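You operate a simulated robot arm through the tools that you are given. There is no shell and no other tool.

Carry out the task below with a simulated two-armed robot. There is one attempt and no reset: what you move stays moved.

JOB
Wipe up the spill on the table top with the yellow cloth and put it back.

Only the result counts: the job must be done as asked and must still hold three seconds after the hand-in. Knocking over, shifting, dropping, spilling or breaking anything else fails it. Flat cloth is picked up by pressing the open fingertips on it (5 to 10 N) and closing them slowly along it; thin cloth reads only 2 to 8 mm in the jaws.

ROBOT AND FRAMES
Two 7-joint arms with two-finger parallel grippers on one trunk, on a base that drives. Base frame: it is fixed to the floor where the robot stands at the start and does not move with it; the origin is under the middle of the robot, x ahead of it, y to its left, z up. Readings come in mm, degrees, newtons and seconds.
The left shoulder is at the start at [30, 119, 935], the right one opposite. With the tool pointing down near the work surface each hand reaches from about 240 to 680 mm from the robot's upright axis, wherever it stands, measured 20 degrees to its own side. Places, roughly: yellow cloth [-2750, -500, 750]. Payload 3.43 kg a hand.
The TCP of each hand is the grasp point between the finger pads, 30 mm short of the fingertips. In the tool frame z runs along the fingers and y along their closing line. The gripper opens to 94 mm. The fingers are 28 mm wide and 10 mm thick; the gripper's body (50 by 96 mm) begins 55 mm behind the TCP.
Orientation is that of the tool frame in the base frame, as a unit quaternion [w, x, y, z]. With the fingers straight down and closing along the base's y, the tool's x points along the base's -x, its y along +y and its z along -z.

CONTROLS
- The arms move only by the tool apply_moves. It takes "left_series", "right_series" or both (then of equal length, played together; a hand with none holds still); each is one flat list of numbers, 7 for each row, row after row: the shift along the tool's x, y, z in mm, then the turn, a rotation vector about the tool's x, y, z in degrees, then the finger opening in mm, from 0 to 94. In form: [tx, ty, tz, ax, ay, az, grip, tx, ty, tz, ax, ay, az, grip, ...]. A call has 1 to 20 rows; each row shifts and turns the commanded pose from where the row before left it, along the tool's axes as they then stand. Each row takes 0.2 s and may step no farther than 50 mm and 8.6 degrees from the row before; otherwise, or with a gripper value out of range, the whole call is refused. A pose out of reach is approached as far as the arm can. The call stops where the force on the tool passes 40 N (or 10 N more than at its start, if that is more) or the arm is blocked; 0.2 s more then pass. Each finger travels about 72 mm/s and halts on what it meets, pressing with about 36 N; the grip force reading is that of the motor and also rises with nothing between the fingers. The clock runs only during rows and for 0.2 s after the last one: add rows that do not move to give the fingers time. The reply holds the time, the measured pose of the TCP, the force on the tool along the base axes, the opening and the grip force, in the units named above and with some noise, with the torque about the TCP (base axes, N m) and any sound that the robot's microphone picked up.
- Cameras (640 x 400 px; columns grow to the right, rows downward): "scene" is now at [35.2, 20.6, 1650.3]; the picture's right is [0.19, -0.98, 0.00], its down [-0.69, -0.13, -0.71] and it looks along [0.70, 0.13, -0.70] (base axes); focal length 293 px, centre (320, 200). "left" rides on the left gripper at [76, -14, -102] in its tool frame; the picture's right is [0.18, 0.98, 0.00], its down [-0.75, 0.14, -0.64] and it looks along [-0.63, 0.12, 0.77] (tool axes); focal length 243 px, centre (320, 200). "right" rides on the right gripper at [76, 14, -103] in its tool frame; the picture's right is [-0.18, 0.98, 0.00], its down [-0.75, -0.14, -0.64] and it looks along [-0.63, -0.12, 0.77] (tool axes); focal length 243 px, centre (320, 200). There is no depth. A picture from a camera that has moved, and an enlarged one, comes with that camera's place and axes in the base frame and with its lens. The place of the scene camera against the robot may be out by one fixed shift of up to 18 mm in any direction.
- snapshot(camera): a new picture of that camera. No time passes.
- lift_body(by): slides the trunk up (or, below 0, down) by that many mm; the arms and the scene camera ride with it, the base frame stays. It gives what a move gives, with no picture.
- base_move(legs): drives the robot by 1 to 6 legs, each [ahead, turn to the left] in mm and degrees, along the robot's own axes; the way and the turn of a leg run together, so that a leg with both is an arc; at most 1500 mm and 180 degrees a leg. The arms and the cameras ride along, it lands a little off, and it stops where it bumps. It gives what a move gives.
- aim_head(pan, tilt): turns the head with the scene camera to pan (to the left, within 143 degrees either way) and tilt (down, from -29 to 69), counted from straight ahead of the robot. It gives what a move gives.
- enlarge(camera, box): a new picture of the part [left, top, right, bottom] of that camera's present view, enlarged. No time passes.
- close_job(): hands the job in; it is judged then, once.

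Nothing tells you exact positions but the pictures and the camera data. Unless the task says otherwise, let go and move clear before handing in.

The tools are called after ">>>" as a command line: name --argument value ..., lists and objects as JSON in quotes. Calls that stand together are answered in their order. apply_moves: Moves the arms, as the interface text tells. Its arguments: {"type":"object","properties":{"left_series":{"type":"array","items":{"type":"number"}},"right_series":{"type":"array","items":{"type":"number"}}},"required":[]} The other tools are called the same way: lift_body (by) slides the trunk up or down; base_move (legs) drives the base; aim_head (pan, tilt) turns the head that bears the scene camera; snapshot (camera) takes a picture; enlarge (camera, box) takes an enlarged picture of a part of a camera's view; close_job () hands the job in.

At the start:

```text
t: 0.0
left_ee_pos: [419.3, 201.5, 887.3]
left_ee_rot: [0.001, 0.001, 1.0, 0.0]
left_contact_force: [0.8, 0.2, 0.4]
left_wrist_torque: [-0.01, 0.0, 0.03]
left_opening: 94.1
left_gripper_force: 0.1
right_ee_pos: [385.1, -191.3, 939.0]
right_ee_rot: [-0.001, 0.0, 1.0, 0.0]
right_contact_force: [-0.7, 0.1, -0.8]
right_wrist_torque: [0.01, -0.01, 0.0]
right_opening: 93.8
right_gripper_force: 0.0
trunk travel left (down, up): [-200.0, 210.0]
robot x, y, heading: [-2.3, 0.6, -0.1]
head pan, tilt: [10.7, 44.4]
```

scene: 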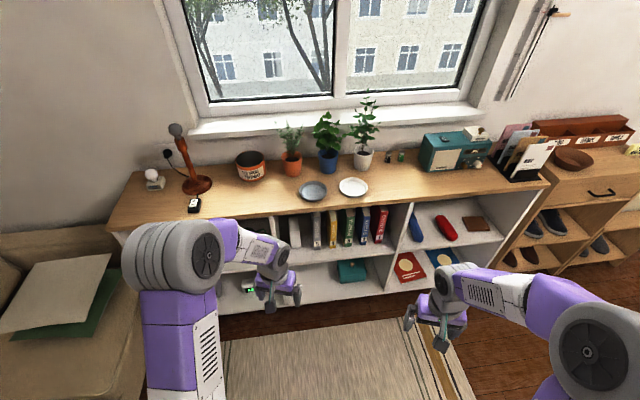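
right: 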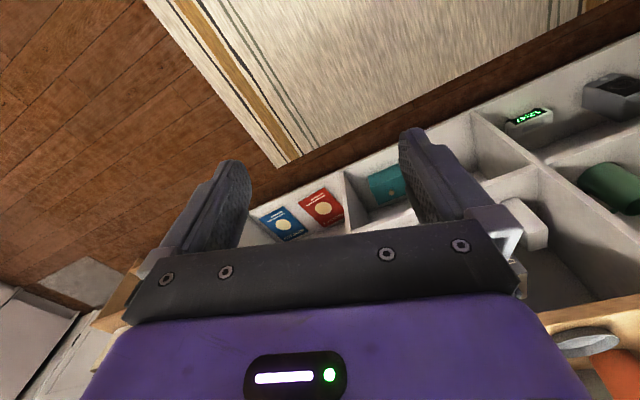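
left: 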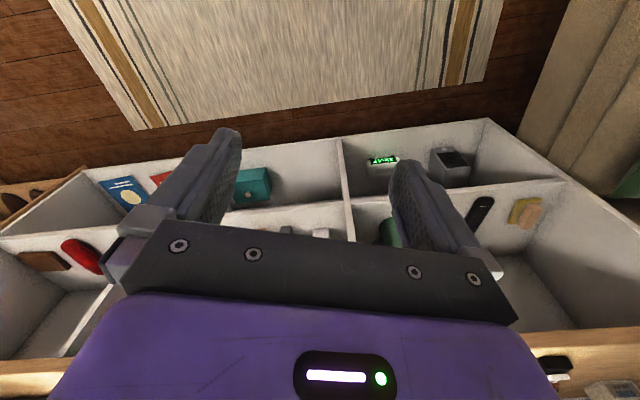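

The robot faces a shelf under a window; the yellow cloth should be far behind me at about [-2750, -500, 750]. I'll look around with the head first.

>>> aim_head --pan 140 --tilt 20

>>> snapshot --camera "scene"

>>> aim_head --pan -140 --tilt 20

>>> snapshot --camera "scene"

>>> aim_head --pan -80 --tilt 25

>>> snapshot --camera "scene"

>>> aim_head --pan 80 --tilt 25

>>> snapshot --camera "scene"

```text
t: 2.1
left_ee_pos: [418.8, 201.7, 887.7]
left_ee_rot: [0.001, 0.0, 1.0, 0.0]
left_contact_force: [-0.6, 0.1, -0.3]
left_wrist_torque: [-0.01, -0.01, 0.0]
left_opening: 94.1
left_gripper_force: 0.0
right_ee_pos: [383.9, -191.6, 940.7]
right_ee_rot: [0.0, 0.0, 1.0, 0.0]
right_contact_force: [0.3, 0.8, 0.3]
right_wrist_torque: [-0.02, 0.0, -0.01]
right_opening: 93.9
right_gripper_force: 0.0
trunk travel left (down, up): [-200.0, 210.0]
robot x, y, heading: [2.4, 2.8, -0.1]
head pan, tilt: [140.0, 20.0]
```

```text
taken
camera scene: at [-116.5, 65.2, 1688.0], right [0.64, 0.77, 0.0], down [0.26, -0.22, -0.94], along [-0.72, 0.6, -0.34], focal length 293 px, centre (320, 200)
```

scene: 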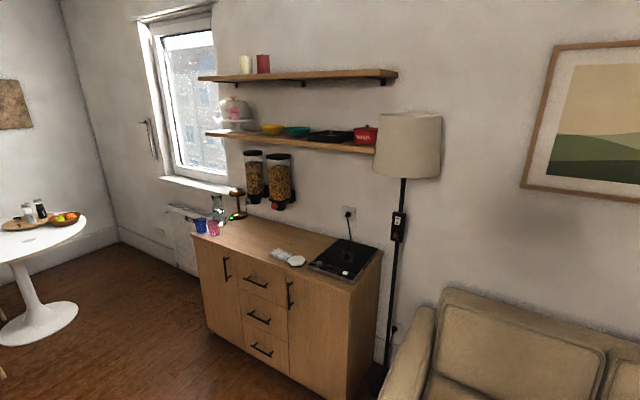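

```text
t: 6.0
left_ee_pos: [419.5, 200.4, 887.3]
left_ee_rot: [0.001, 0.0, 1.0, 0.0]
left_contact_force: [0.6, 0.1, 0.1]
left_wrist_torque: [-0.02, -0.02, -0.01]
left_opening: 93.7
left_gripper_force: 0.0
right_ee_pos: [384.8, -190.9, 940.2]
right_ee_rot: [0.0, 0.0, 1.0, -0.001]
right_contact_force: [-0.1, -0.1, 0.6]
right_wrist_torque: [0.01, 0.02, 0.01]
right_opening: 94.0
right_gripper_force: 0.0
trunk travel left (down, up): [-200.0, 210.0]
robot x, y, heading: [-1.2, -0.7, 0.2]
head pan, tilt: [-140.0, 20.0]
```

```text
taken
camera scene: at [-116.5, -54.6, 1688.0], right [-0.64, 0.77, 0.0], down [0.26, 0.22, -0.94], along [-0.72, -0.6, -0.34], focal length 293 px, centre (320, 200)
```

scene: 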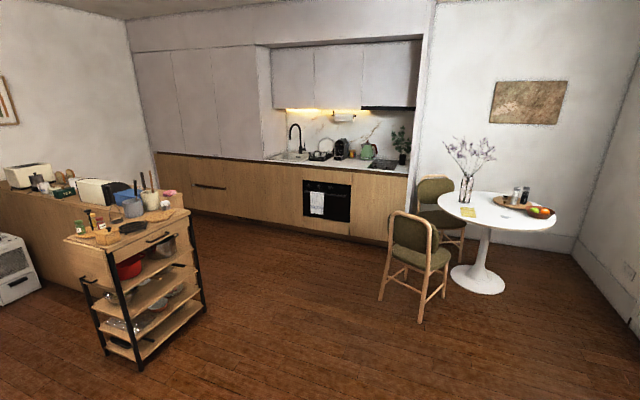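

```text
t: 7.3
left_ee_pos: [419.3, 199.7, 886.6]
left_ee_rot: [0.0, 0.0, 1.0, 0.0]
left_contact_force: [-0.7, -0.1, 0.3]
left_wrist_torque: [-0.03, -0.01, -0.01]
left_opening: 93.7
left_gripper_force: 0.1
right_ee_pos: [385.0, -191.3, 939.6]
right_ee_rot: [0.0, 0.0, 1.0, 0.001]
right_contact_force: [-0.5, 0.2, -0.7]
right_wrist_torque: [0.0, 0.02, -0.05]
right_opening: 94.3
right_gripper_force: 0.1
trunk travel left (down, up): [-200.0, 210.0]
robot x, y, heading: [2.6, 0.6, -0.5]
head pan, tilt: [-80.0, 25.0]
```

```text
taken
camera scene: at [-29.3, -85.5, 1679.9], right [-0.98, -0.17, 0.0], down [-0.07, 0.42, -0.91], along [0.16, -0.89, -0.42], focal length 293 px, centre (320, 200)
```

scene: 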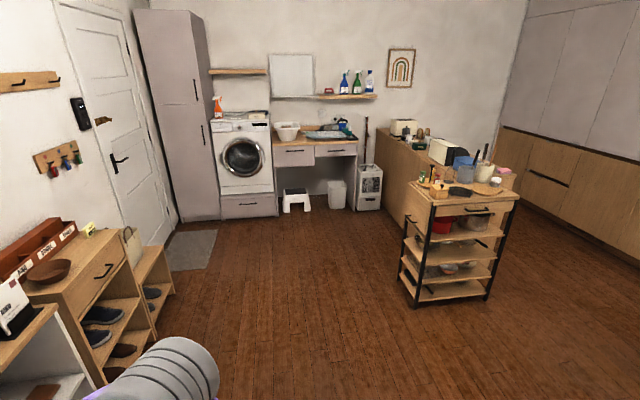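

```text
t: 9.7
left_ee_pos: [419.4, 200.7, 887.6]
left_ee_rot: [0.0, 0.0, 1.0, -0.001]
left_contact_force: [0.0, 0.1, -0.2]
left_wrist_torque: [-0.01, 0.01, 0.03]
left_opening: 93.7
left_gripper_force: 0.1
right_ee_pos: [384.4, -190.4, 940.1]
right_ee_rot: [0.0, -0.001, 1.0, 0.0]
right_contact_force: [0.7, 0.4, 0.1]
right_wrist_torque: [-0.01, 0.01, -0.03]
right_opening: 93.7
right_gripper_force: 0.0
trunk travel left (down, up): [-200.0, 210.0]
robot x, y, heading: [0.1, -3.0, 0.1]
head pan, tilt: [80.0, 25.0]
```

```text
taken
camera scene: at [-29.1, 96.0, 1679.9], right [0.98, -0.17, 0.0], down [-0.07, -0.42, -0.91], along [0.16, 0.89, -0.42], focal length 293 px, centre (320, 200)
```

scene: 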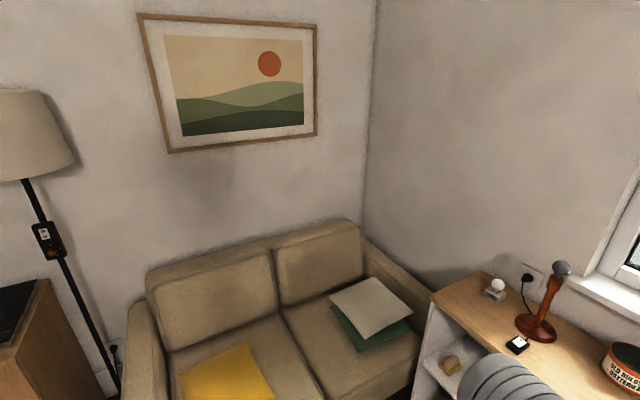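

The yellow cloth lies on the round white table behind me, with a vase, a tray and fruit on it, and chairs on its -y side. I'll back off from the shelf, turn around and approach for a closer look.

>>> base_move --legs '[[-600, 0], [0, 180]]'

>>> aim_head --pan 0 --tilt 22

>>> snapshot --camera "scene"

>>> enlarge --camera "scene" --box '[220, 120, 460, 270]'

```text
t: 20.4
left_ee_pos: [-1029.1, -185.4, 887.9]
left_ee_rot: [0.0, 1.0, -0.015, 0.0]
left_contact_force: [-0.4, 1.2, -0.6]
left_wrist_torque: [0.02, 0.01, 0.0]
left_opening: 94.0
left_gripper_force: 0.1
right_ee_pos: [-984.2, 204.4, 940.6]
right_ee_rot: [-0.001, 1.0, -0.014, -0.001]
right_contact_force: [0.0, 0.6, 0.9]
right_wrist_torque: [0.02, 0.02, -0.03]
right_opening: 94.1
right_gripper_force: 0.1
trunk travel left (down, up): [-200.0, 210.0]
robot x, y, heading: [-605.0, 2.3, 178.0]
head pan, tilt: [80.0, 25.0]
```

```text
t: 22.0
left_ee_pos: [-1030.6, -186.2, 887.2]
left_ee_rot: [0.001, 1.0, -0.014, 0.0]
left_contact_force: [-0.8, -0.1, 0.7]
left_wrist_torque: [0.0, 0.0, -0.01]
left_opening: 94.1
left_gripper_force: 0.1
right_ee_pos: [-984.1, 204.8, 940.2]
right_ee_rot: [0.0, 1.0, -0.015, 0.0]
right_contact_force: [0.5, -0.7, 0.6]
right_wrist_torque: [0.02, -0.01, 0.02]
right_opening: 94.0
right_gripper_force: 0.1
trunk travel left (down, up): [-200.0, 210.0]
robot x, y, heading: [-605.1, 1.7, 178.3]
head pan, tilt: [0.0, 22.0]
```

```text
taken
camera scene: at [-683.3, 9.8, 1684.8], right [0.03, 1.0, 0.0], down [0.37, -0.01, -0.93], along [-0.93, 0.03, -0.37], focal length 293 px, centre (320, 200)
```

scene: 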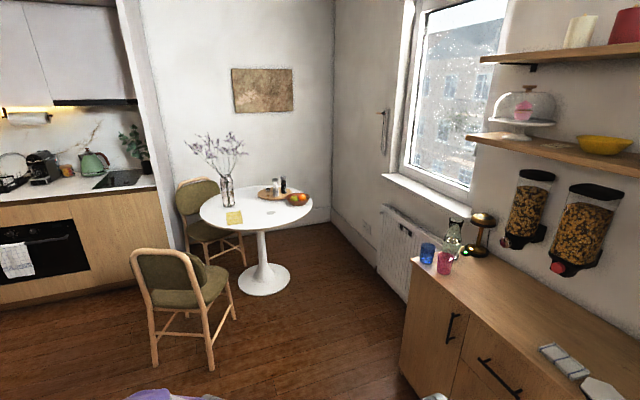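

```text
2.67 times, centred on (340, 195) of scene
camera zoom: at [-683.3, 9.8, 1684.8], right [0.03, 1.0, 0.0], down [0.37, -0.01, -0.93], along [-0.93, 0.03, -0.37], focal length 780 px, centre (267, 213)
```

zoom: 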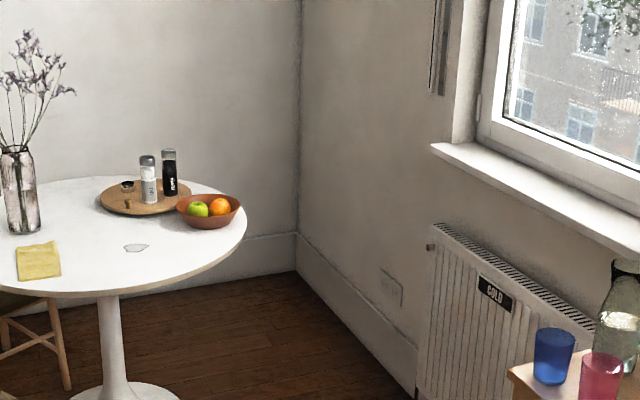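

The spill is a small clear puddle near [-2800, -310], and the cloth is near [-2710, -560] on the white table, about 740 mm high. A chair stands at y < -580, so I'll drive in along y ≈ -250 and look again closer up.

>>> base_move --legs '[[0, 11], [1300, 0]]'

>>> aim_head --pan 5 --tilt 40

>>> snapshot --camera "scene"

>>> enlarge --camera "scene" --box '[240, 80, 480, 230]'

```text
t: 29.0
left_ee_pos: [-2218.8, -482.0, 887.3]
left_ee_rot: [-0.001, 0.996, 0.09, -0.001]
left_contact_force: [0.1, 0.7, -0.7]
left_wrist_torque: [-0.03, -0.04, 0.0]
left_opening: 94.0
left_gripper_force: 0.1
right_ee_pos: [-2254.8, -88.9, 940.3]
right_ee_rot: [0.0, 0.996, 0.09, 0.0]
right_contact_force: [-0.4, -0.2, 0.0]
right_wrist_torque: [-0.02, 0.01, 0.0]
right_opening: 94.1
right_gripper_force: 0.1
trunk travel left (down, up): [-200.0, 210.0]
robot x, y, heading: [-1839.7, -206.7, -169.8]
head pan, tilt: [0.0, 22.0]
```

```text
t: 29.8
left_ee_pos: [-2218.4, -481.8, 887.0]
left_ee_rot: [0.0, 0.996, 0.09, 0.0]
left_contact_force: [-0.4, 0.2, -0.7]
left_wrist_torque: [-0.02, -0.01, 0.01]
left_opening: 93.7
left_gripper_force: 0.1
right_ee_pos: [-2254.4, -89.9, 939.6]
right_ee_rot: [0.0, 0.996, 0.09, 0.0]
right_contact_force: [-0.1, -1.2, -0.3]
right_wrist_torque: [0.0, 0.02, 0.0]
right_opening: 94.0
right_gripper_force: 0.0
trunk travel left (down, up): [-200.0, 210.0]
robot x, y, heading: [-1841.2, -203.2, -169.7]
head pan, tilt: [5.0, 40.0]
```

```text
taken
camera scene: at [-1909.7, -220.5, 1656.7], right [-0.26, 0.96, 0.0], down [0.62, 0.17, -0.77], along [-0.74, -0.2, -0.64], focal length 293 px, centre (320, 200)
```

scene: 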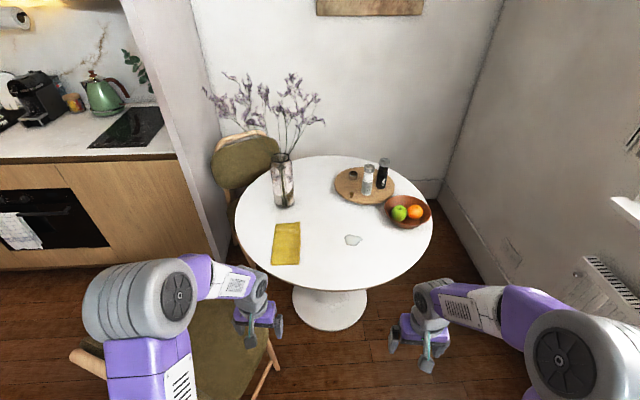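

```text
2.67 times, centred on (360, 155) of scene
camera zoom: at [-1909.7, -220.5, 1656.7], right [-0.26, 0.96, 0.0], down [0.62, 0.17, -0.77], along [-0.74, -0.2, -0.64], focal length 780 px, centre (213, 320)
```

zoom: 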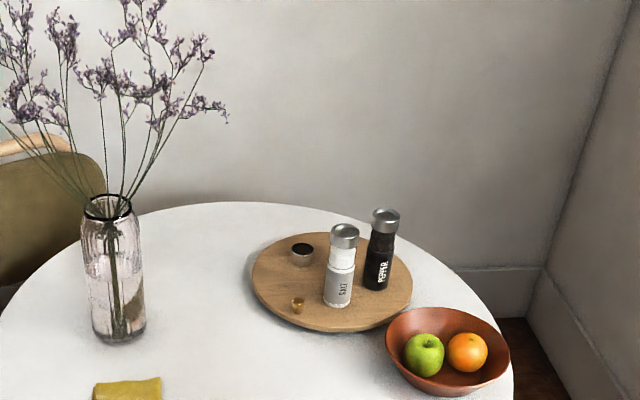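

I see cloth and spill clearly: cloth centre about [-2660, -567], spill about [-2746, -309]. Before closing in I'll check the clearance between my left side and the near chair.

>>> aim_head --pan 50 --tilt 55

>>> snapshot --camera "scene"

>>> snapshot --camera "left"

```text
t: 30.9
left_ee_pos: [-2218.9, -482.0, 887.4]
left_ee_rot: [0.0, 0.996, 0.089, 0.001]
left_contact_force: [0.3, 0.2, 0.4]
left_wrist_torque: [-0.02, -0.01, 0.05]
left_opening: 94.0
left_gripper_force: 0.2
right_ee_pos: [-2254.4, -89.5, 940.2]
right_ee_rot: [0.001, 0.996, 0.089, 0.001]
right_contact_force: [-0.1, 0.0, 0.4]
right_wrist_torque: [0.02, 0.03, -0.03]
right_opening: 94.1
right_gripper_force: 0.0
trunk travel left (down, up): [-200.0, 210.0]
robot x, y, heading: [-1841.0, -211.6, -169.6]
head pan, tilt: [50.0, 55.0]
```

```text
taken
camera scene: at [-1863.4, -260.7, 1636.0], right [-0.87, 0.5, 0.0], down [0.41, 0.71, -0.57], along [-0.28, -0.5, -0.82], focal length 293 px, centre (320, 200)
```

scene: 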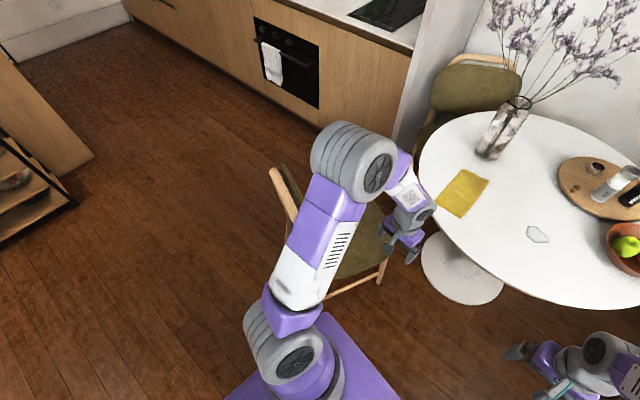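

```text
taken
camera left: at [-2146.1, -453.2, 989.2], right [0.36, -0.93, 0.0], down [-0.72, -0.27, 0.64], along [-0.6, -0.23, -0.77], focal length 243 px, centre (320, 200)
```

left: 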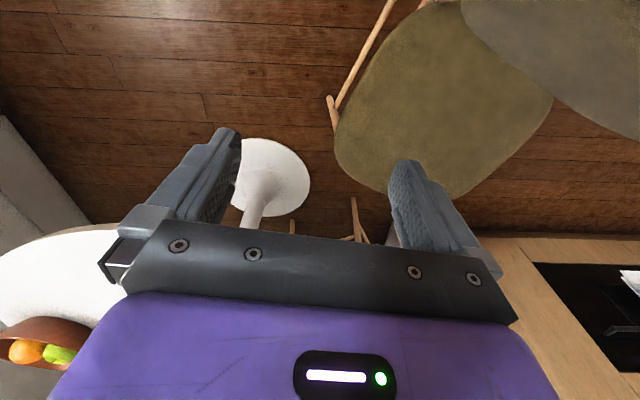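

The near chair's front-right foot is at about [-2430, -580], close to my base's path, so I want to see how wide my base is. I'll look steeply down on my left side.

>>> aim_head --pan 75 --tilt 69

>>> snapshot --camera "scene"

>>> aim_head --pan 0 --tilt 69

>>> snapshot --camera "scene"

```text
t: 31.8
left_ee_pos: [-2218.2, -482.6, 886.7]
left_ee_rot: [0.0, 0.996, 0.09, 0.001]
left_contact_force: [-0.3, 0.3, -0.2]
left_wrist_torque: [0.04, -0.02, -0.03]
left_opening: 93.9
left_gripper_force: 0.1
right_ee_pos: [-2254.8, -90.8, 939.8]
right_ee_rot: [-0.001, 0.996, 0.089, 0.0]
right_contact_force: [0.0, 0.6, 0.2]
right_wrist_torque: [-0.01, -0.02, 0.01]
right_opening: 94.0
right_gripper_force: 0.1
trunk travel left (down, up): [-200.0, 210.0]
robot x, y, heading: [-1841.2, -207.9, -169.7]
head pan, tilt: [75.0, 68.8]
```

```text
taken
camera scene: at [-1832.3, -253.8, 1620.5], right [-1.0, 0.08, 0.0], down [0.08, 0.93, -0.36], along [-0.03, -0.36, -0.93], focal length 293 px, centre (320, 200)
```

scene: 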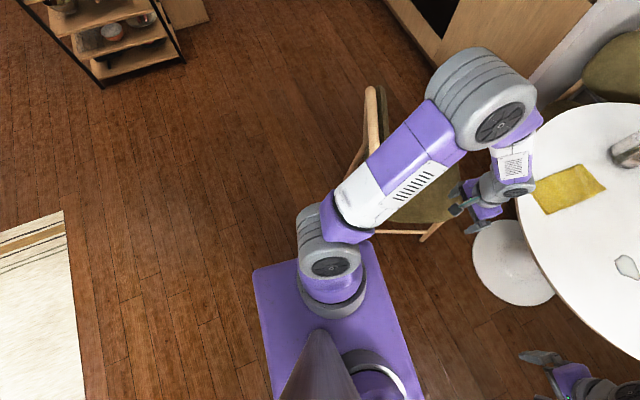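

```text
t: 33.3
left_ee_pos: [-2218.7, -482.4, 887.5]
left_ee_rot: [0.0, 0.996, 0.09, 0.0]
left_contact_force: [0.2, 0.4, 0.4]
left_wrist_torque: [0.0, 0.0, 0.02]
left_opening: 93.9
left_gripper_force: 0.0
right_ee_pos: [-2254.5, -89.1, 940.1]
right_ee_rot: [0.0, 0.996, 0.09, 0.0]
right_contact_force: [0.3, -0.5, -0.3]
right_wrist_torque: [-0.02, 0.02, 0.02]
right_opening: 94.1
right_gripper_force: 0.1
trunk travel left (down, up): [-200.0, 210.0]
robot x, y, heading: [-1842.1, -209.7, -170.0]
head pan, tilt: [0.0, 68.8]
```

```text
taken
camera scene: at [-1882.7, -208.2, 1620.5], right [-0.18, 0.98, 0.0], down [0.92, 0.17, -0.36], along [-0.36, -0.07, -0.93], focal length 293 px, centre (320, 200)
```

scene: 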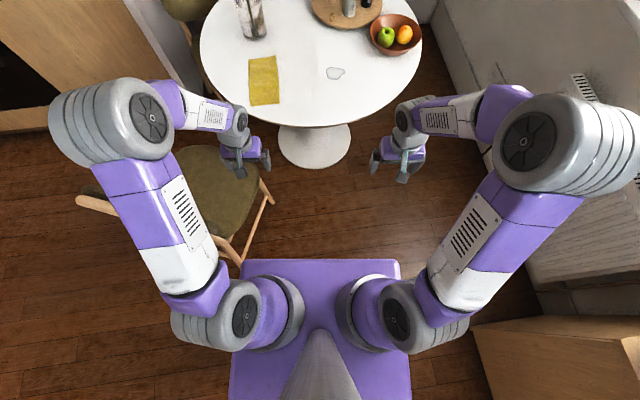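

The purple plate is my torso at about z 900, and the base should be no wider than about ±300 mm, so y ≈ -180 keeps clear of the chair. I'll turn a little right and drive ahead in two steps.

>>> base_move --legs '[[0, -14], [250, 0]]'

>>> aim_head --pan 20 --tilt 55

>>> snapshot --camera "scene"

```text
t: 36.0
left_ee_pos: [-2520.3, -367.0, 887.2]
left_ee_rot: [0.0, 0.999, -0.032, -0.001]
left_contact_force: [0.4, -0.2, 0.0]
left_wrist_torque: [0.0, 0.01, -0.02]
left_opening: 94.1
left_gripper_force: 0.1
right_ee_pos: [-2460.7, 22.7, 939.4]
right_ee_rot: [0.0, 0.999, -0.032, 0.0]
right_contact_force: [-1.4, 0.1, 0.3]
right_wrist_torque: [0.0, -0.02, 0.0]
right_opening: 93.9
right_gripper_force: 0.0
trunk travel left (down, up): [-200.0, 210.0]
robot x, y, heading: [-2086.2, -197.4, 176.7]
head pan, tilt: [0.0, 68.8]
```

```text
t: 36.8
left_ee_pos: [-2520.0, -366.2, 887.8]
left_ee_rot: [0.001, 0.999, -0.032, 0.0]
left_contact_force: [-0.7, -0.1, -0.8]
left_wrist_torque: [-0.02, 0.04, -0.01]
left_opening: 94.3
left_gripper_force: 0.1
right_ee_pos: [-2459.7, 22.7, 939.0]
right_ee_rot: [0.001, 0.999, -0.033, 0.0]
right_contact_force: [-0.1, 0.1, -1.2]
right_wrist_torque: [-0.01, -0.01, 0.0]
right_opening: 94.2
right_gripper_force: 0.1
trunk travel left (down, up): [-200.0, 210.0]
robot x, y, heading: [-2085.8, -194.6, 176.3]
head pan, tilt: [20.0, 55.0]
```

```text
taken
camera scene: at [-2142.5, -209.9, 1635.9], right [-0.28, 0.96, 0.0], down [0.79, 0.23, -0.57], along [-0.55, -0.16, -0.82], focal length 293 px, centre (320, 200)
```

scene: 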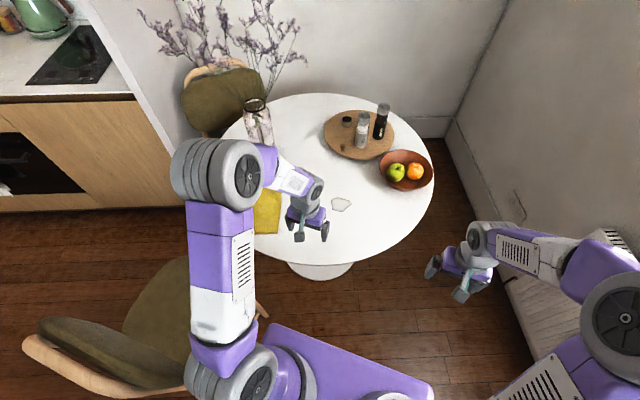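

I'm aligned with the table and clear of the chair. I'll move ahead another 120 mm and then look at the cloth with the left wrist camera.

>>> base_move --legs '[[120, 0]]'

>>> aim_head --pan 10 --tilt 55

>>> snapshot --camera "scene"

>>> snapshot --camera "left"

```text
t: 38.0
left_ee_pos: [-2639.2, -359.9, 887.0]
left_ee_rot: [0.0, 1.0, -0.031, 0.001]
left_contact_force: [-0.8, 0.0, 0.1]
left_wrist_torque: [-0.04, -0.04, 0.01]
left_opening: 93.9
left_gripper_force: 0.1
right_ee_pos: [-2582.3, 28.1, 939.5]
right_ee_rot: [0.0, 1.0, -0.03, 0.0]
right_contact_force: [-0.2, 0.4, 0.0]
right_wrist_torque: [0.01, -0.01, -0.02]
right_opening: 93.7
right_gripper_force: 0.0
trunk travel left (down, up): [-200.0, 210.0]
robot x, y, heading: [-2209.6, -186.2, 176.2]
head pan, tilt: [20.0, 55.0]
```

```text
t: 38.8
left_ee_pos: [-2639.9, -360.4, 886.4]
left_ee_rot: [-0.001, 1.0, -0.031, -0.001]
left_contact_force: [0.2, 0.1, 0.8]
left_wrist_torque: [-0.02, 0.0, -0.03]
left_opening: 94.0
left_gripper_force: 0.1
right_ee_pos: [-2580.7, 29.6, 940.3]
right_ee_rot: [0.0, 1.0, -0.031, 0.0]
right_contact_force: [1.0, 0.4, 0.0]
right_wrist_torque: [-0.06, 0.01, 0.01]
right_opening: 93.8
right_gripper_force: 0.0
trunk travel left (down, up): [-200.0, 210.0]
robot x, y, heading: [-2208.6, -187.9, 176.3]
head pan, tilt: [10.0, 55.0]
```

```text
taken
camera scene: at [-2265.1, -190.3, 1635.9], right [-0.11, 0.99, 0.0], down [0.81, 0.09, -0.57], along [-0.57, -0.07, -0.82], focal length 293 px, centre (320, 200)
```

scene: 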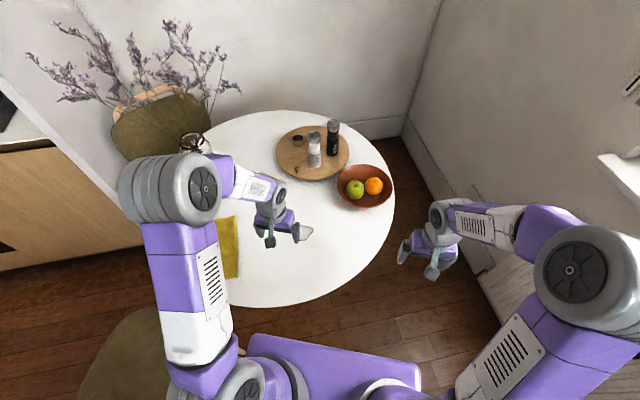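

```text
taken
camera left: at [-2562.2, -350.2, 989.3], right [0.12, -0.99, 0.0], down [-0.76, -0.1, 0.64], along [-0.64, -0.08, -0.77], focal length 243 px, centre (320, 200)
```

left: 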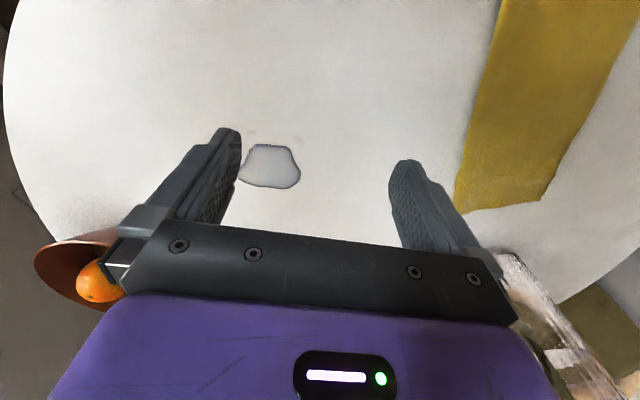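

The cloth is a rectangle of about 106 x 220 mm centred near [-2636, -577], its long side nearly along x, and the spill is near [-2723, -310]. I'll bring the open left hand above the cloth's centre, turned to line up with it.

>>> apply_moves --left_series '[3.5, 43.3, 0, 0, 0, 0, 94, 3.5, 43.3, 0, 0, 0, 0, 94, 3.5, 43.3, 0, 0, 0, 0, 94, 3.5, 43.3, 0, 0, 0, 0, 94, 3.5, 43.3, 0, 0, 0, 0, 94, 0, 0, 0, 0, 0, -6.8, 94, 0, 0, 0, 0, 0, -6.8, 94, 0, 0, 0, 0, 0, -6.7, 94, 0, 0, 0, 0, 0, 0, 94]'

>>> snapshot --camera "left"

>>> snapshot --camera "scene"

```text
t: 40.8
left_ee_pos: [-2635.2, -578.6, 887.4]
left_ee_rot: [0.0, 0.989, 0.147, -0.001]
left_contact_force: [0.1, 0.6, -0.9]
left_wrist_torque: [-0.01, 0.01, -0.03]
left_opening: 93.7
left_gripper_force: 0.0
right_ee_pos: [-2581.5, 28.1, 940.8]
right_ee_rot: [0.0, 1.0, -0.03, 0.0]
right_contact_force: [-0.7, 0.5, -0.3]
right_wrist_torque: [0.0, -0.02, 0.0]
right_opening: 94.0
right_gripper_force: 0.1
trunk travel left (down, up): [-200.0, 210.0]
robot x, y, heading: [-2208.8, -183.9, 176.5]
head pan, tilt: [10.0, 55.0]
```

```text
taken
camera left: at [-2566.6, -541.8, 989.8], right [0.46, -0.89, 0.0], down [-0.68, -0.35, 0.64], along [-0.57, -0.3, -0.77], focal length 243 px, centre (320, 200)
```

left: 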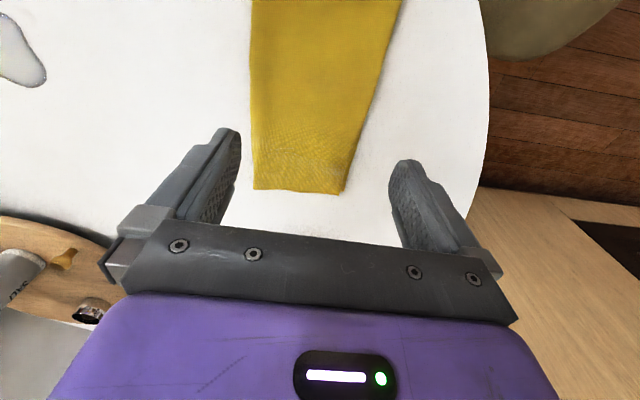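

```text
taken
camera scene: at [-2265.4, -190.4, 1635.9], right [-0.11, 0.99, 0.0], down [0.81, 0.09, -0.57], along [-0.57, -0.06, -0.82], focal length 293 px, centre (320, 200)
```

scene: 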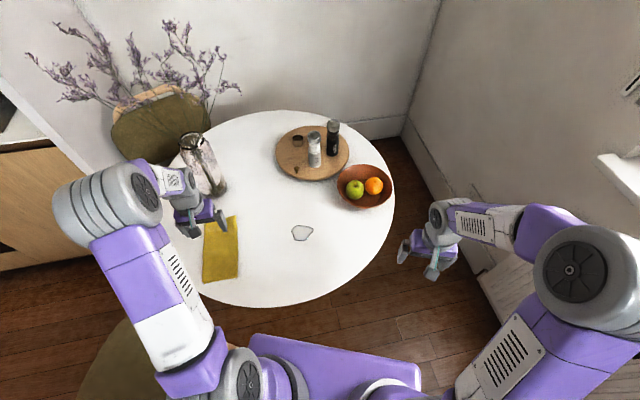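

The hand sits well centred over the cloth and aligned with it. I'll set the fingers to 50 mm and descend to just above the cloth.

>>> apply_moves --left_series '[0, -5, 30, 0, 0, 0, 70, 0, 0, 35, 0, 0, 0, 50, 0, 0, 30, 0, 0, 0, 50, 0, 0, 0, 0, 0, 0, 50]'

>>> snapshot --camera "left"

>>> enlarge --camera "scene" --box '[130, 150, 290, 250]'

```text
t: 41.8
left_ee_pos: [-2635.5, -572.8, 791.6]
left_ee_rot: [0.001, 0.989, 0.146, 0.0]
left_contact_force: [0.2, -0.2, 0.8]
left_wrist_torque: [-0.02, -0.04, -0.03]
left_opening: 49.8
left_gripper_force: 0.0
right_ee_pos: [-2580.5, 29.2, 941.6]
right_ee_rot: [0.0, 1.0, -0.031, 0.0]
right_contact_force: [0.8, -0.7, -0.4]
right_wrist_torque: [0.0, 0.02, -0.02]
right_opening: 94.3
right_gripper_force: 0.1
trunk travel left (down, up): [-200.0, 210.0]
robot x, y, heading: [-2209.6, -187.9, 176.5]
head pan, tilt: [10.0, 55.0]
```

```text
taken
camera left: at [-2566.3, -536.3, 893.9], right [0.46, -0.89, 0.0], down [-0.68, -0.35, 0.64], along [-0.57, -0.3, -0.77], focal length 243 px, centre (320, 200)
```

left: 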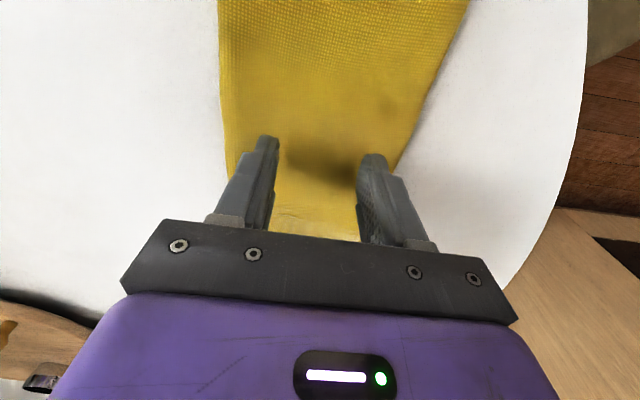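

```text
4.00 times, centred on (210, 200) of scene
camera zoom: at [-2265.1, -190.0, 1636.0], right [-0.11, 0.99, 0.0], down [0.81, 0.09, -0.57], along [-0.57, -0.06, -0.82], focal length 1171 px, centre (760, 200)
```

zoom: 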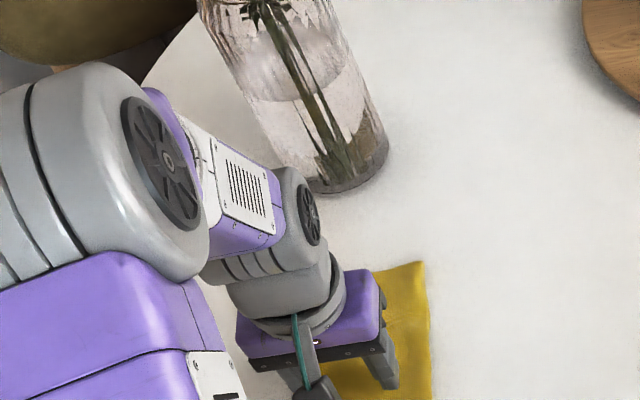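

The fingertips are about 15-20 mm above the cloth. I'll creep down in small steps and watch the force.

>>> apply_moves --left_series '[0, 0, 4, 0, 0, 0, 50, 0, 0, 4, 0, 0, 0, 50, 0, 0, 3, 0, 0, 0, 50, 0, 0, 0, 0, 0, 0, 50]'

```text
t: 42.8
left_ee_pos: [-2634.1, -573.0, 782.0]
left_ee_rot: [0.0, 0.989, 0.146, -0.002]
left_contact_force: [1.3, -1.5, 13.6]
left_wrist_torque: [-0.17, -0.08, -0.01]
left_opening: 50.4
left_gripper_force: 0.5
right_ee_pos: [-2578.9, 27.8, 939.5]
right_ee_rot: [0.0, 1.0, -0.032, -0.001]
right_contact_force: [0.0, -0.4, 0.3]
right_wrist_torque: [0.0, 0.0, -0.02]
right_opening: 93.9
right_gripper_force: 0.0
trunk travel left (down, up): [-200.0, 210.0]
robot x, y, heading: [-2206.6, -184.4, 176.2]
head pan, tilt: [10.0, 55.0]
```

Contact came at TCP z ≈ 782, so the cloth surface is near z 752, and I'm pressing with 13.6 N. I'll ease off slightly to get within 5–10 N.

>>> apply_moves --left_series '[0, 0, -0.6, 0, 0, 0, 50, 0, 0, 0, 0, 0, 0, 50]'

```text
t: 43.4
left_ee_pos: [-2635.9, -571.9, 782.2]
left_ee_rot: [0.0, 0.989, 0.146, 0.0]
left_contact_force: [1.1, -0.9, 6.4]
left_wrist_torque: [-0.1, -0.05, -0.01]
left_opening: 50.4
left_gripper_force: 0.1
right_ee_pos: [-2580.4, 28.6, 940.5]
right_ee_rot: [0.001, 1.0, -0.031, -0.001]
right_contact_force: [-0.2, -0.8, 0.8]
right_wrist_torque: [0.01, 0.0, -0.01]
right_opening: 94.1
right_gripper_force: 0.1
trunk travel left (down, up): [-200.0, 210.0]
robot x, y, heading: [-2209.2, -188.3, 176.4]
head pan, tilt: [10.0, 55.0]
```

Now 6.4 N, in the right range. I'll close the fingers slowly along the cloth, checking halfway.

>>> apply_moves --left_series '[0, 0, 0, 0, 0, 0, 47.5, 0, 0, 0, 0, 0, 0, 45, 0, 0, 0, 0, 0, 0, 42.5, 0, 0, 0, 0, 0, 0, 40, 0, 0, 0, 0, 0, 0, 37.5, 0, 0, 0, 0, 0, 0, 35, 0, 0, 0, 0, 0, 0, 32.5, 0, 0, 0, 0, 0, 0, 30, 0, 0, 0, 0, 0, 0, 30]'

>>> snapshot --camera "left"

```text
t: 45.4
left_ee_pos: [-2635.8, -573.4, 781.8]
left_ee_rot: [0.0, 0.989, 0.146, 0.0]
left_contact_force: [-0.5, 0.4, 3.6]
left_wrist_torque: [-0.03, 0.01, 0.0]
left_opening: 29.7
left_gripper_force: 0.0
right_ee_pos: [-2580.1, 29.5, 939.6]
right_ee_rot: [0.0, 1.0, -0.031, 0.0]
right_contact_force: [1.1, 0.3, -0.6]
right_wrist_torque: [0.0, 0.0, -0.01]
right_opening: 93.9
right_gripper_force: 0.1
trunk travel left (down, up): [-200.0, 210.0]
robot x, y, heading: [-2209.5, -188.9, 176.3]
head pan, tilt: [10.0, 55.0]
```

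```text
taken
camera left: at [-2566.9, -536.1, 884.0], right [0.46, -0.89, 0.0], down [-0.68, -0.35, 0.64], along [-0.57, -0.3, -0.77], focal length 243 px, centre (320, 200)
```

left: 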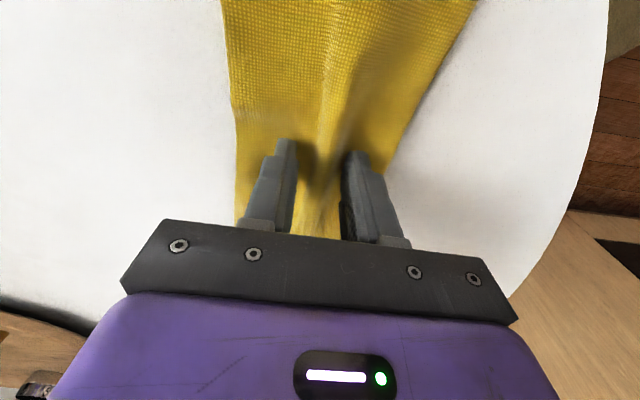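

A fold is rising between the fingers; the press has dropped to 3.6 N. I'll press a touch more and keep closing.

>>> apply_moves --left_series '[0, 0, 0.3, 0, 0, 0, 30, 0, 0, 0, 0, 0, 0, 27.5, 0, 0, 0, 0, 0, 0, 25, 0, 0, 0, 0, 0, 0, 22.5, 0, 0, 0, 0, 0, 0, 20, 0, 0, 0, 0, 0, 0, 17.5, 0, 0, 0, 0, 0, 0, 15, 0, 0, 0, 0, 0, 0, 12.5, 0, 0, 0, 0, 0, 0, 10, 0, 0, 0, 0, 0, 0, 7.5, 0, 0, 0, 0, 0, 0, 5, 0, 0, 0, 0, 0, 0, 2.5, 0, 0, 0, 0, 0, 0, 0, 0, 0, 0, 0, 0, 0, 0, 0, 0, 0, 0, 0, 0, 0]'

>>> snapshot --camera "left"

```text
t: 48.5
left_ee_pos: [-2635.3, -573.6, 781.9]
left_ee_rot: [0.0, 0.989, 0.147, 0.0]
left_contact_force: [0.4, -2.7, 13.3]
left_wrist_torque: [-0.19, -0.03, -0.04]
left_opening: 6.2
left_gripper_force: 35.8
right_ee_pos: [-2580.8, 29.5, 940.2]
right_ee_rot: [0.0, 1.0, -0.031, -0.001]
right_contact_force: [0.2, 0.1, -0.4]
right_wrist_torque: [0.02, 0.01, 0.0]
right_opening: 94.1
right_gripper_force: 0.0
trunk travel left (down, up): [-200.0, 210.0]
robot x, y, heading: [-2207.4, -182.6, 176.4]
head pan, tilt: [10.0, 55.0]
```

```text
taken
camera left: at [-2566.5, -535.9, 883.7], right [0.46, -0.89, 0.0], down [-0.68, -0.35, 0.64], along [-0.57, -0.3, -0.77], focal length 243 px, centre (320, 200)
```

left: 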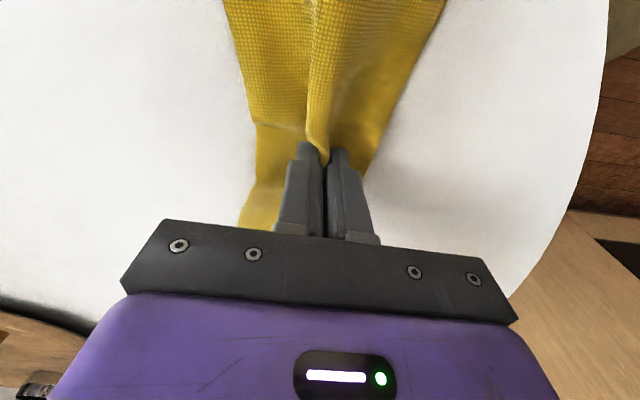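

The cloth is gripped with a 6.2 mm reading; the original place was TCP [-2635.5, -573, 782]. I'll lift it just a little and glide it over towards the spill, stopping short to look.

>>> apply_moves --left_series '[0, 0, -4, 0, 0, 0, 0, 0, 0, -4, 0, 0, 0, 0, 0, -15, -4, 0, 0, 0, 0, 0, -20, 0, 0, 0, 0, 0, 0, -25, 0, 0, 0, 0, 0, 0, -25, 0, 0, 0, 0, 0, 0, -25, 0, 0, 0, 0, 0, 0, -20, 0, 0, 0, 0, 0, 0, 0, 0, 0, 0, 0, 0]'

>>> snapshot --camera "left"

>>> enlarge --camera "scene" --box '[160, 150, 400, 300]'

```text
t: 50.5
left_ee_pos: [-2676.4, -448.8, 793.3]
left_ee_rot: [0.0, 0.989, 0.147, 0.0]
left_contact_force: [0.8, 0.5, 0.9]
left_wrist_torque: [0.01, -0.01, -0.02]
left_opening: 3.2
left_gripper_force: 35.5
right_ee_pos: [-2581.6, 28.6, 939.2]
right_ee_rot: [0.0, 1.0, -0.031, 0.001]
right_contact_force: [0.2, 0.7, -0.2]
right_wrist_torque: [0.04, 0.0, 0.01]
right_opening: 93.9
right_gripper_force: 0.1
trunk travel left (down, up): [-200.0, 210.0]
robot x, y, heading: [-2206.0, -183.9, 176.6]
head pan, tilt: [10.0, 55.0]
```

```text
taken
camera left: at [-2606.7, -412.8, 894.8], right [0.46, -0.89, 0.0], down [-0.68, -0.35, 0.64], along [-0.57, -0.3, -0.77], focal length 243 px, centre (320, 200)
```

left: 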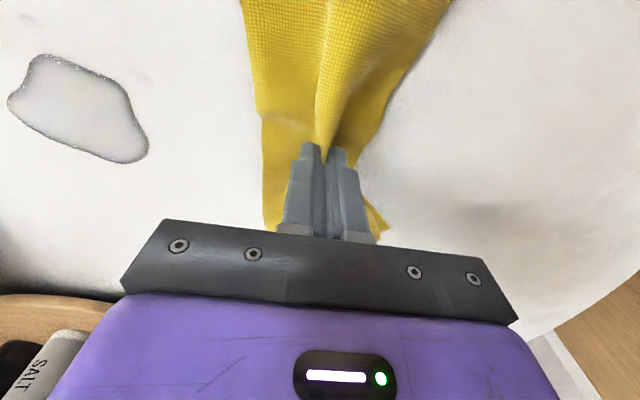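

```text
2.67 times, centred on (280, 225) of scene
camera zoom: at [-2265.3, -190.4, 1635.9], right [-0.11, 0.99, 0.0], down [0.81, 0.09, -0.57], along [-0.57, -0.06, -0.82], focal length 780 px, centre (427, 133)
```

zoom: 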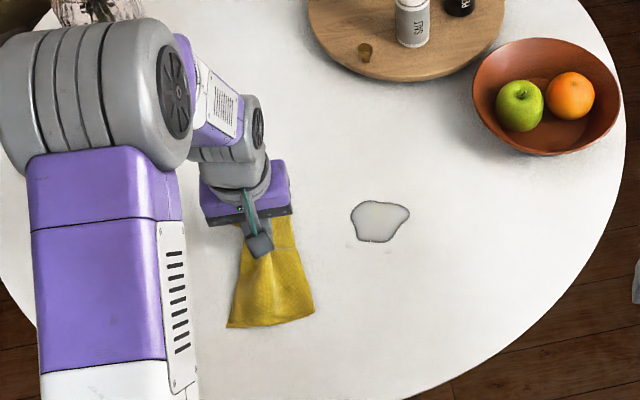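

The spill spans roughly 62 x 72 mm centred at [-2724, -310], about 147 mm sideways of the hand. I'll bring the cloth over its middle and press down gently.

>>> apply_moves --left_series '[-1, -24.5, 0, 0, 0, 0, 0, -1, -24.5, 0, 0, 0, 0, 0, -1, -24.5, 0, 0, 0, 0, 0, -1, -24.5, 0, 0, 0, 0, 0, -1, -24.5, 0, 0, 0, 0, 0, 0, -24.5, 0, 0, 0, 0, 0, 0, 0, 4, 0, 0, 0, 0, 0, 0, 4, 0, 0, 0, 0, 0, 0, 2, 0, 0, 0, 0, 0, 0, 0, 0, 0, 0, 0]'

>>> snapshot --camera "left"

>>> enlarge --camera "scene" --box '[200, 150, 440, 300]'

```text
t: 52.8
left_ee_pos: [-2723.4, -308.3, 783.7]
left_ee_rot: [0.0, 0.989, 0.147, -0.001]
left_contact_force: [-1.6, 0.8, 3.5]
left_wrist_torque: [0.02, 0.03, -0.02]
left_opening: 3.0
left_gripper_force: 35.5
right_ee_pos: [-2580.3, 28.9, 939.7]
right_ee_rot: [-0.001, 1.0, -0.031, 0.0]
right_contact_force: [-0.6, -0.6, -0.2]
right_wrist_torque: [0.0, 0.0, 0.0]
right_opening: 93.7
right_gripper_force: 0.1
trunk travel left (down, up): [-200.0, 210.0]
robot x, y, heading: [-2211.5, -184.7, 176.5]
head pan, tilt: [10.0, 55.0]
```

```text
taken
camera left: at [-2653.4, -272.7, 885.3], right [0.46, -0.89, 0.0], down [-0.68, -0.35, 0.64], along [-0.57, -0.29, -0.77], focal length 243 px, centre (320, 200)
```

left: 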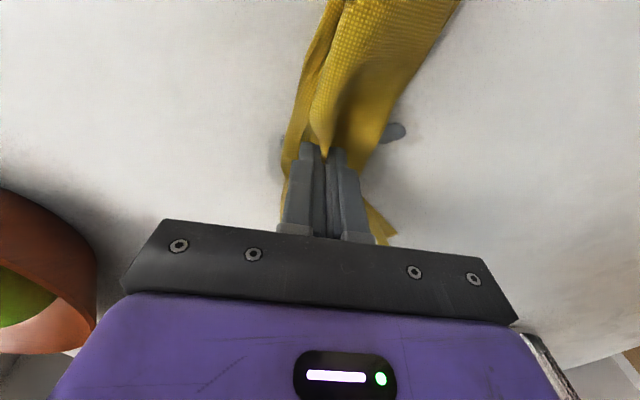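

```text
2.67 times, centred on (320, 225) of scene
camera zoom: at [-2265.2, -190.0, 1636.0], right [-0.11, 0.99, 0.0], down [0.81, 0.09, -0.57], along [-0.57, -0.06, -0.82], focal length 780 px, centre (320, 133)
```

zoom: 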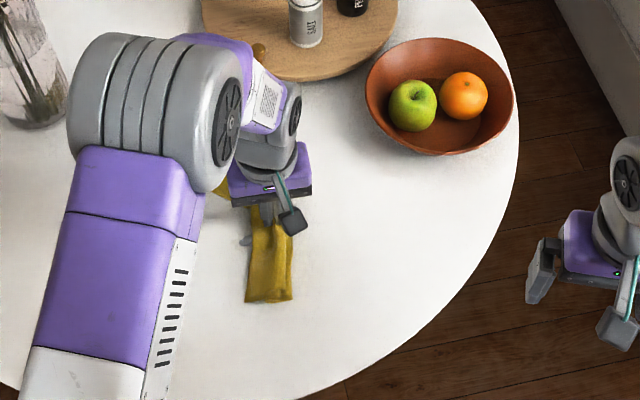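

The cloth is on the spill, pressing with 3.5 N; bits of the puddle peek out beside it. I'll press slightly more and make the first back-and-forth stroke.

>>> apply_moves --left_series '[0, 0, 0.4, 0, 0, 0, 0, 0, 15, 0, 0, 0, 0, 0, 0, 15, 0, 0, 0, 0, 0, 0, 15, 0, 0, 0, 0, 0, 0, -18, 0, 0, 0, 0, 0, 0, -18, 0, 0, 0, 0, 0, 0, -18, 0, 0, 0, 0, 0, 0, -18, 0, 0, 0, 0, 0, 0, -18, 0, 0, 0, 0, 0]'

>>> snapshot --camera "left"

```text
t: 54.8
left_ee_pos: [-2731.9, -264.4, 782.6]
left_ee_rot: [0.0, 0.989, 0.146, 0.0]
left_contact_force: [2.2, -2.5, 11.0]
left_wrist_torque: [-0.2, -0.1, -0.02]
left_opening: 3.2
left_gripper_force: 35.6
right_ee_pos: [-2580.9, 29.3, 941.3]
right_ee_rot: [0.0, 1.0, -0.031, -0.001]
right_contact_force: [-0.2, 0.1, 0.0]
right_wrist_torque: [0.01, -0.01, 0.06]
right_opening: 93.7
right_gripper_force: 0.0
trunk travel left (down, up): [-200.0, 210.0]
robot x, y, heading: [-2209.6, -183.8, 176.5]
head pan, tilt: [10.0, 55.0]
```

```text
taken
camera left: at [-2663.1, -228.7, 884.8], right [0.46, -0.89, 0.0], down [-0.68, -0.35, 0.64], along [-0.57, -0.3, -0.77], focal length 243 px, centre (320, 200)
```

left: 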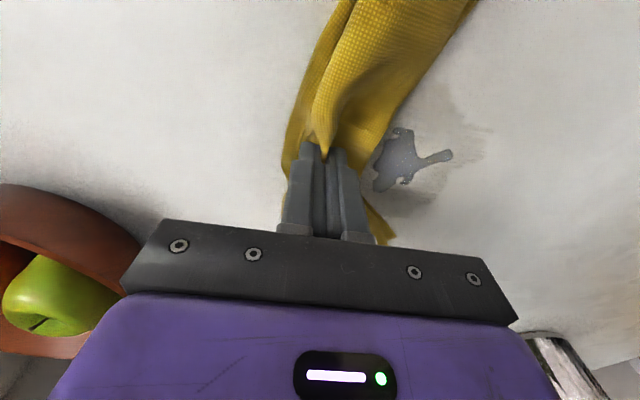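

The wiping works: only a smaller patch remains on the hand's +y side. I'll make more lanes over that remaining area.

>>> apply_moves --left_series '[10, 0, 0, 0, 0, 0, 0, 10, 0, 0, 0, 0, 0, 0, 0, 18, 0, 0, 0, 0, 0, 0, 18, 0, 0, 0, 0, 0, 0, 18, 0, 0, 0, 0, 0, 0, 18, 0, 0, 0, 0, 0, 0, 18, 0, 0, 0, 0, 0, -16, 0, 0, 0, 0, 0, 0, 0, -18, 0, 0, 0, 0, 0, 0, -18, 0, 0, 0, 0, 0, 0, -18, 0, 0, 0, 0, 0, 0, -18, 0, 0, 0, 0, 0, 0, -18, 0, 0, 0, 0, 0]'

>>> snapshot --camera "left"

```text
t: 57.5
left_ee_pos: [-2728.6, -265.3, 783.9]
left_ee_rot: [0.0, 0.989, 0.146, -0.001]
left_contact_force: [0.5, -2.1, 6.6]
left_wrist_torque: [-0.11, -0.04, 0.03]
left_opening: 3.2
left_gripper_force: 35.5
right_ee_pos: [-2580.4, 29.2, 939.7]
right_ee_rot: [0.0, 1.0, -0.031, 0.0]
right_contact_force: [0.1, -0.4, 0.5]
right_wrist_torque: [-0.02, 0.01, 0.02]
right_opening: 94.1
right_gripper_force: 0.0
trunk travel left (down, up): [-200.0, 210.0]
robot x, y, heading: [-2207.5, -179.5, 176.4]
head pan, tilt: [10.0, 55.0]
```

```text
taken
camera left: at [-2659.7, -229.1, 885.0], right [0.46, -0.89, 0.0], down [-0.68, -0.35, 0.64], along [-0.57, -0.3, -0.77], focal length 243 px, centre (320, 200)
```

left: 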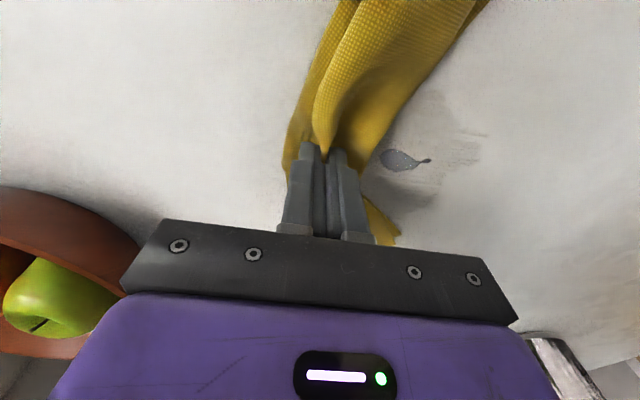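

Only a small remnant is left, about 50 mm to the hand's +y side. I'll sweep again over it on several lanes with slightly more pressure.

>>> apply_moves --left_series '[8, 10, 0.3, 0, 0, 0, 0, 0, 15, 0, 0, 0, 0, 0, 0, 15, 0, 0, 0, 0, 0, 0, 15, 0, 0, 0, 0, 0, 0, 15, 0, 0, 0, 0, 0, 0, 15, 0, 0, 0, 0, 0, 8, 0, 0, 0, 0, 0, 0, 0, -15, 0, 0, 0, 0, 0, 0, -15, 0, 0, 0, 0, 0, 0, -15, 0, 0, 0, 0, 0, 0, -15, 0, 0, 0, 0, 0, -18, 0, 0, 0, 0, 0, 0, -12, 0, 0, 0, 0, 0, 0, 0, 15, 0, 0, 0, 0, 0, 0, 15, 0, 0, 0, 0, 0, 0, 15, 0, 0, 0, 0, 0, 0, 15, 0, 0, 0, 0, 0]'

>>> snapshot --camera "left"

>>> enlarge --camera "scene" --box '[200, 150, 440, 300]'

```text
t: 61.1
left_ee_pos: [-2719.0, -350.6, 783.7]
left_ee_rot: [0.0, 0.989, 0.146, 0.0]
left_contact_force: [-0.8, 1.6, 4.5]
left_wrist_torque: [0.01, -0.02, -0.02]
left_opening: 3.4
left_gripper_force: 36.1
right_ee_pos: [-2580.9, 28.4, 940.6]
right_ee_rot: [0.0, 1.0, -0.03, 0.0]
right_contact_force: [0.2, 0.0, 0.4]
right_wrist_torque: [0.02, 0.0, 0.0]
right_opening: 93.7
right_gripper_force: 0.1
trunk travel left (down, up): [-200.0, 210.0]
robot x, y, heading: [-2208.8, -185.9, 176.4]
head pan, tilt: [10.0, 55.0]
```

```text
taken
camera left: at [-2650.2, -314.3, 885.1], right [0.46, -0.89, 0.0], down [-0.68, -0.35, 0.64], along [-0.57, -0.3, -0.77], focal length 243 px, centre (320, 200)
```

left: 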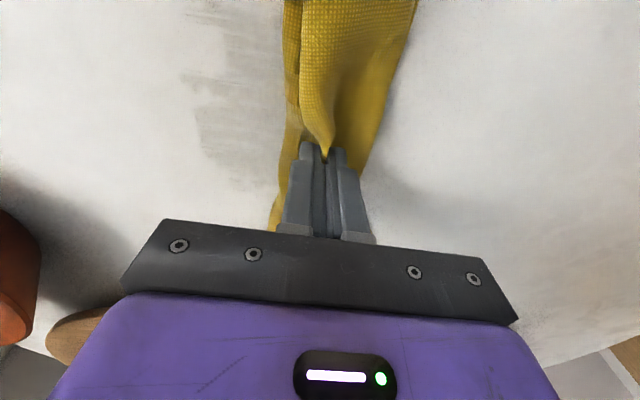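

```text
2.67 times, centred on (320, 225) of scene
camera zoom: at [-2265.0, -190.1, 1636.0], right [-0.11, 0.99, 0.0], down [0.81, 0.09, -0.57], along [-0.57, -0.06, -0.82], focal length 780 px, centre (320, 133)
```

zoom: 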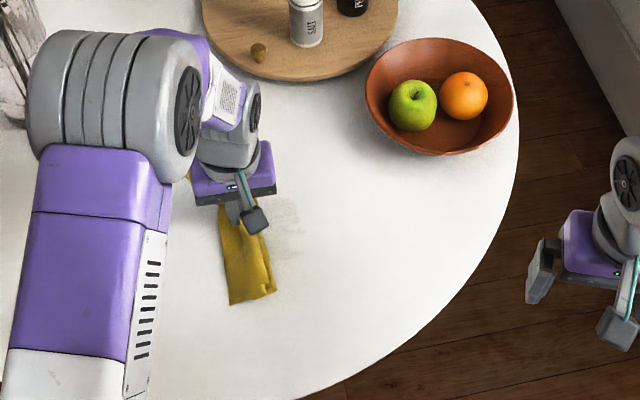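

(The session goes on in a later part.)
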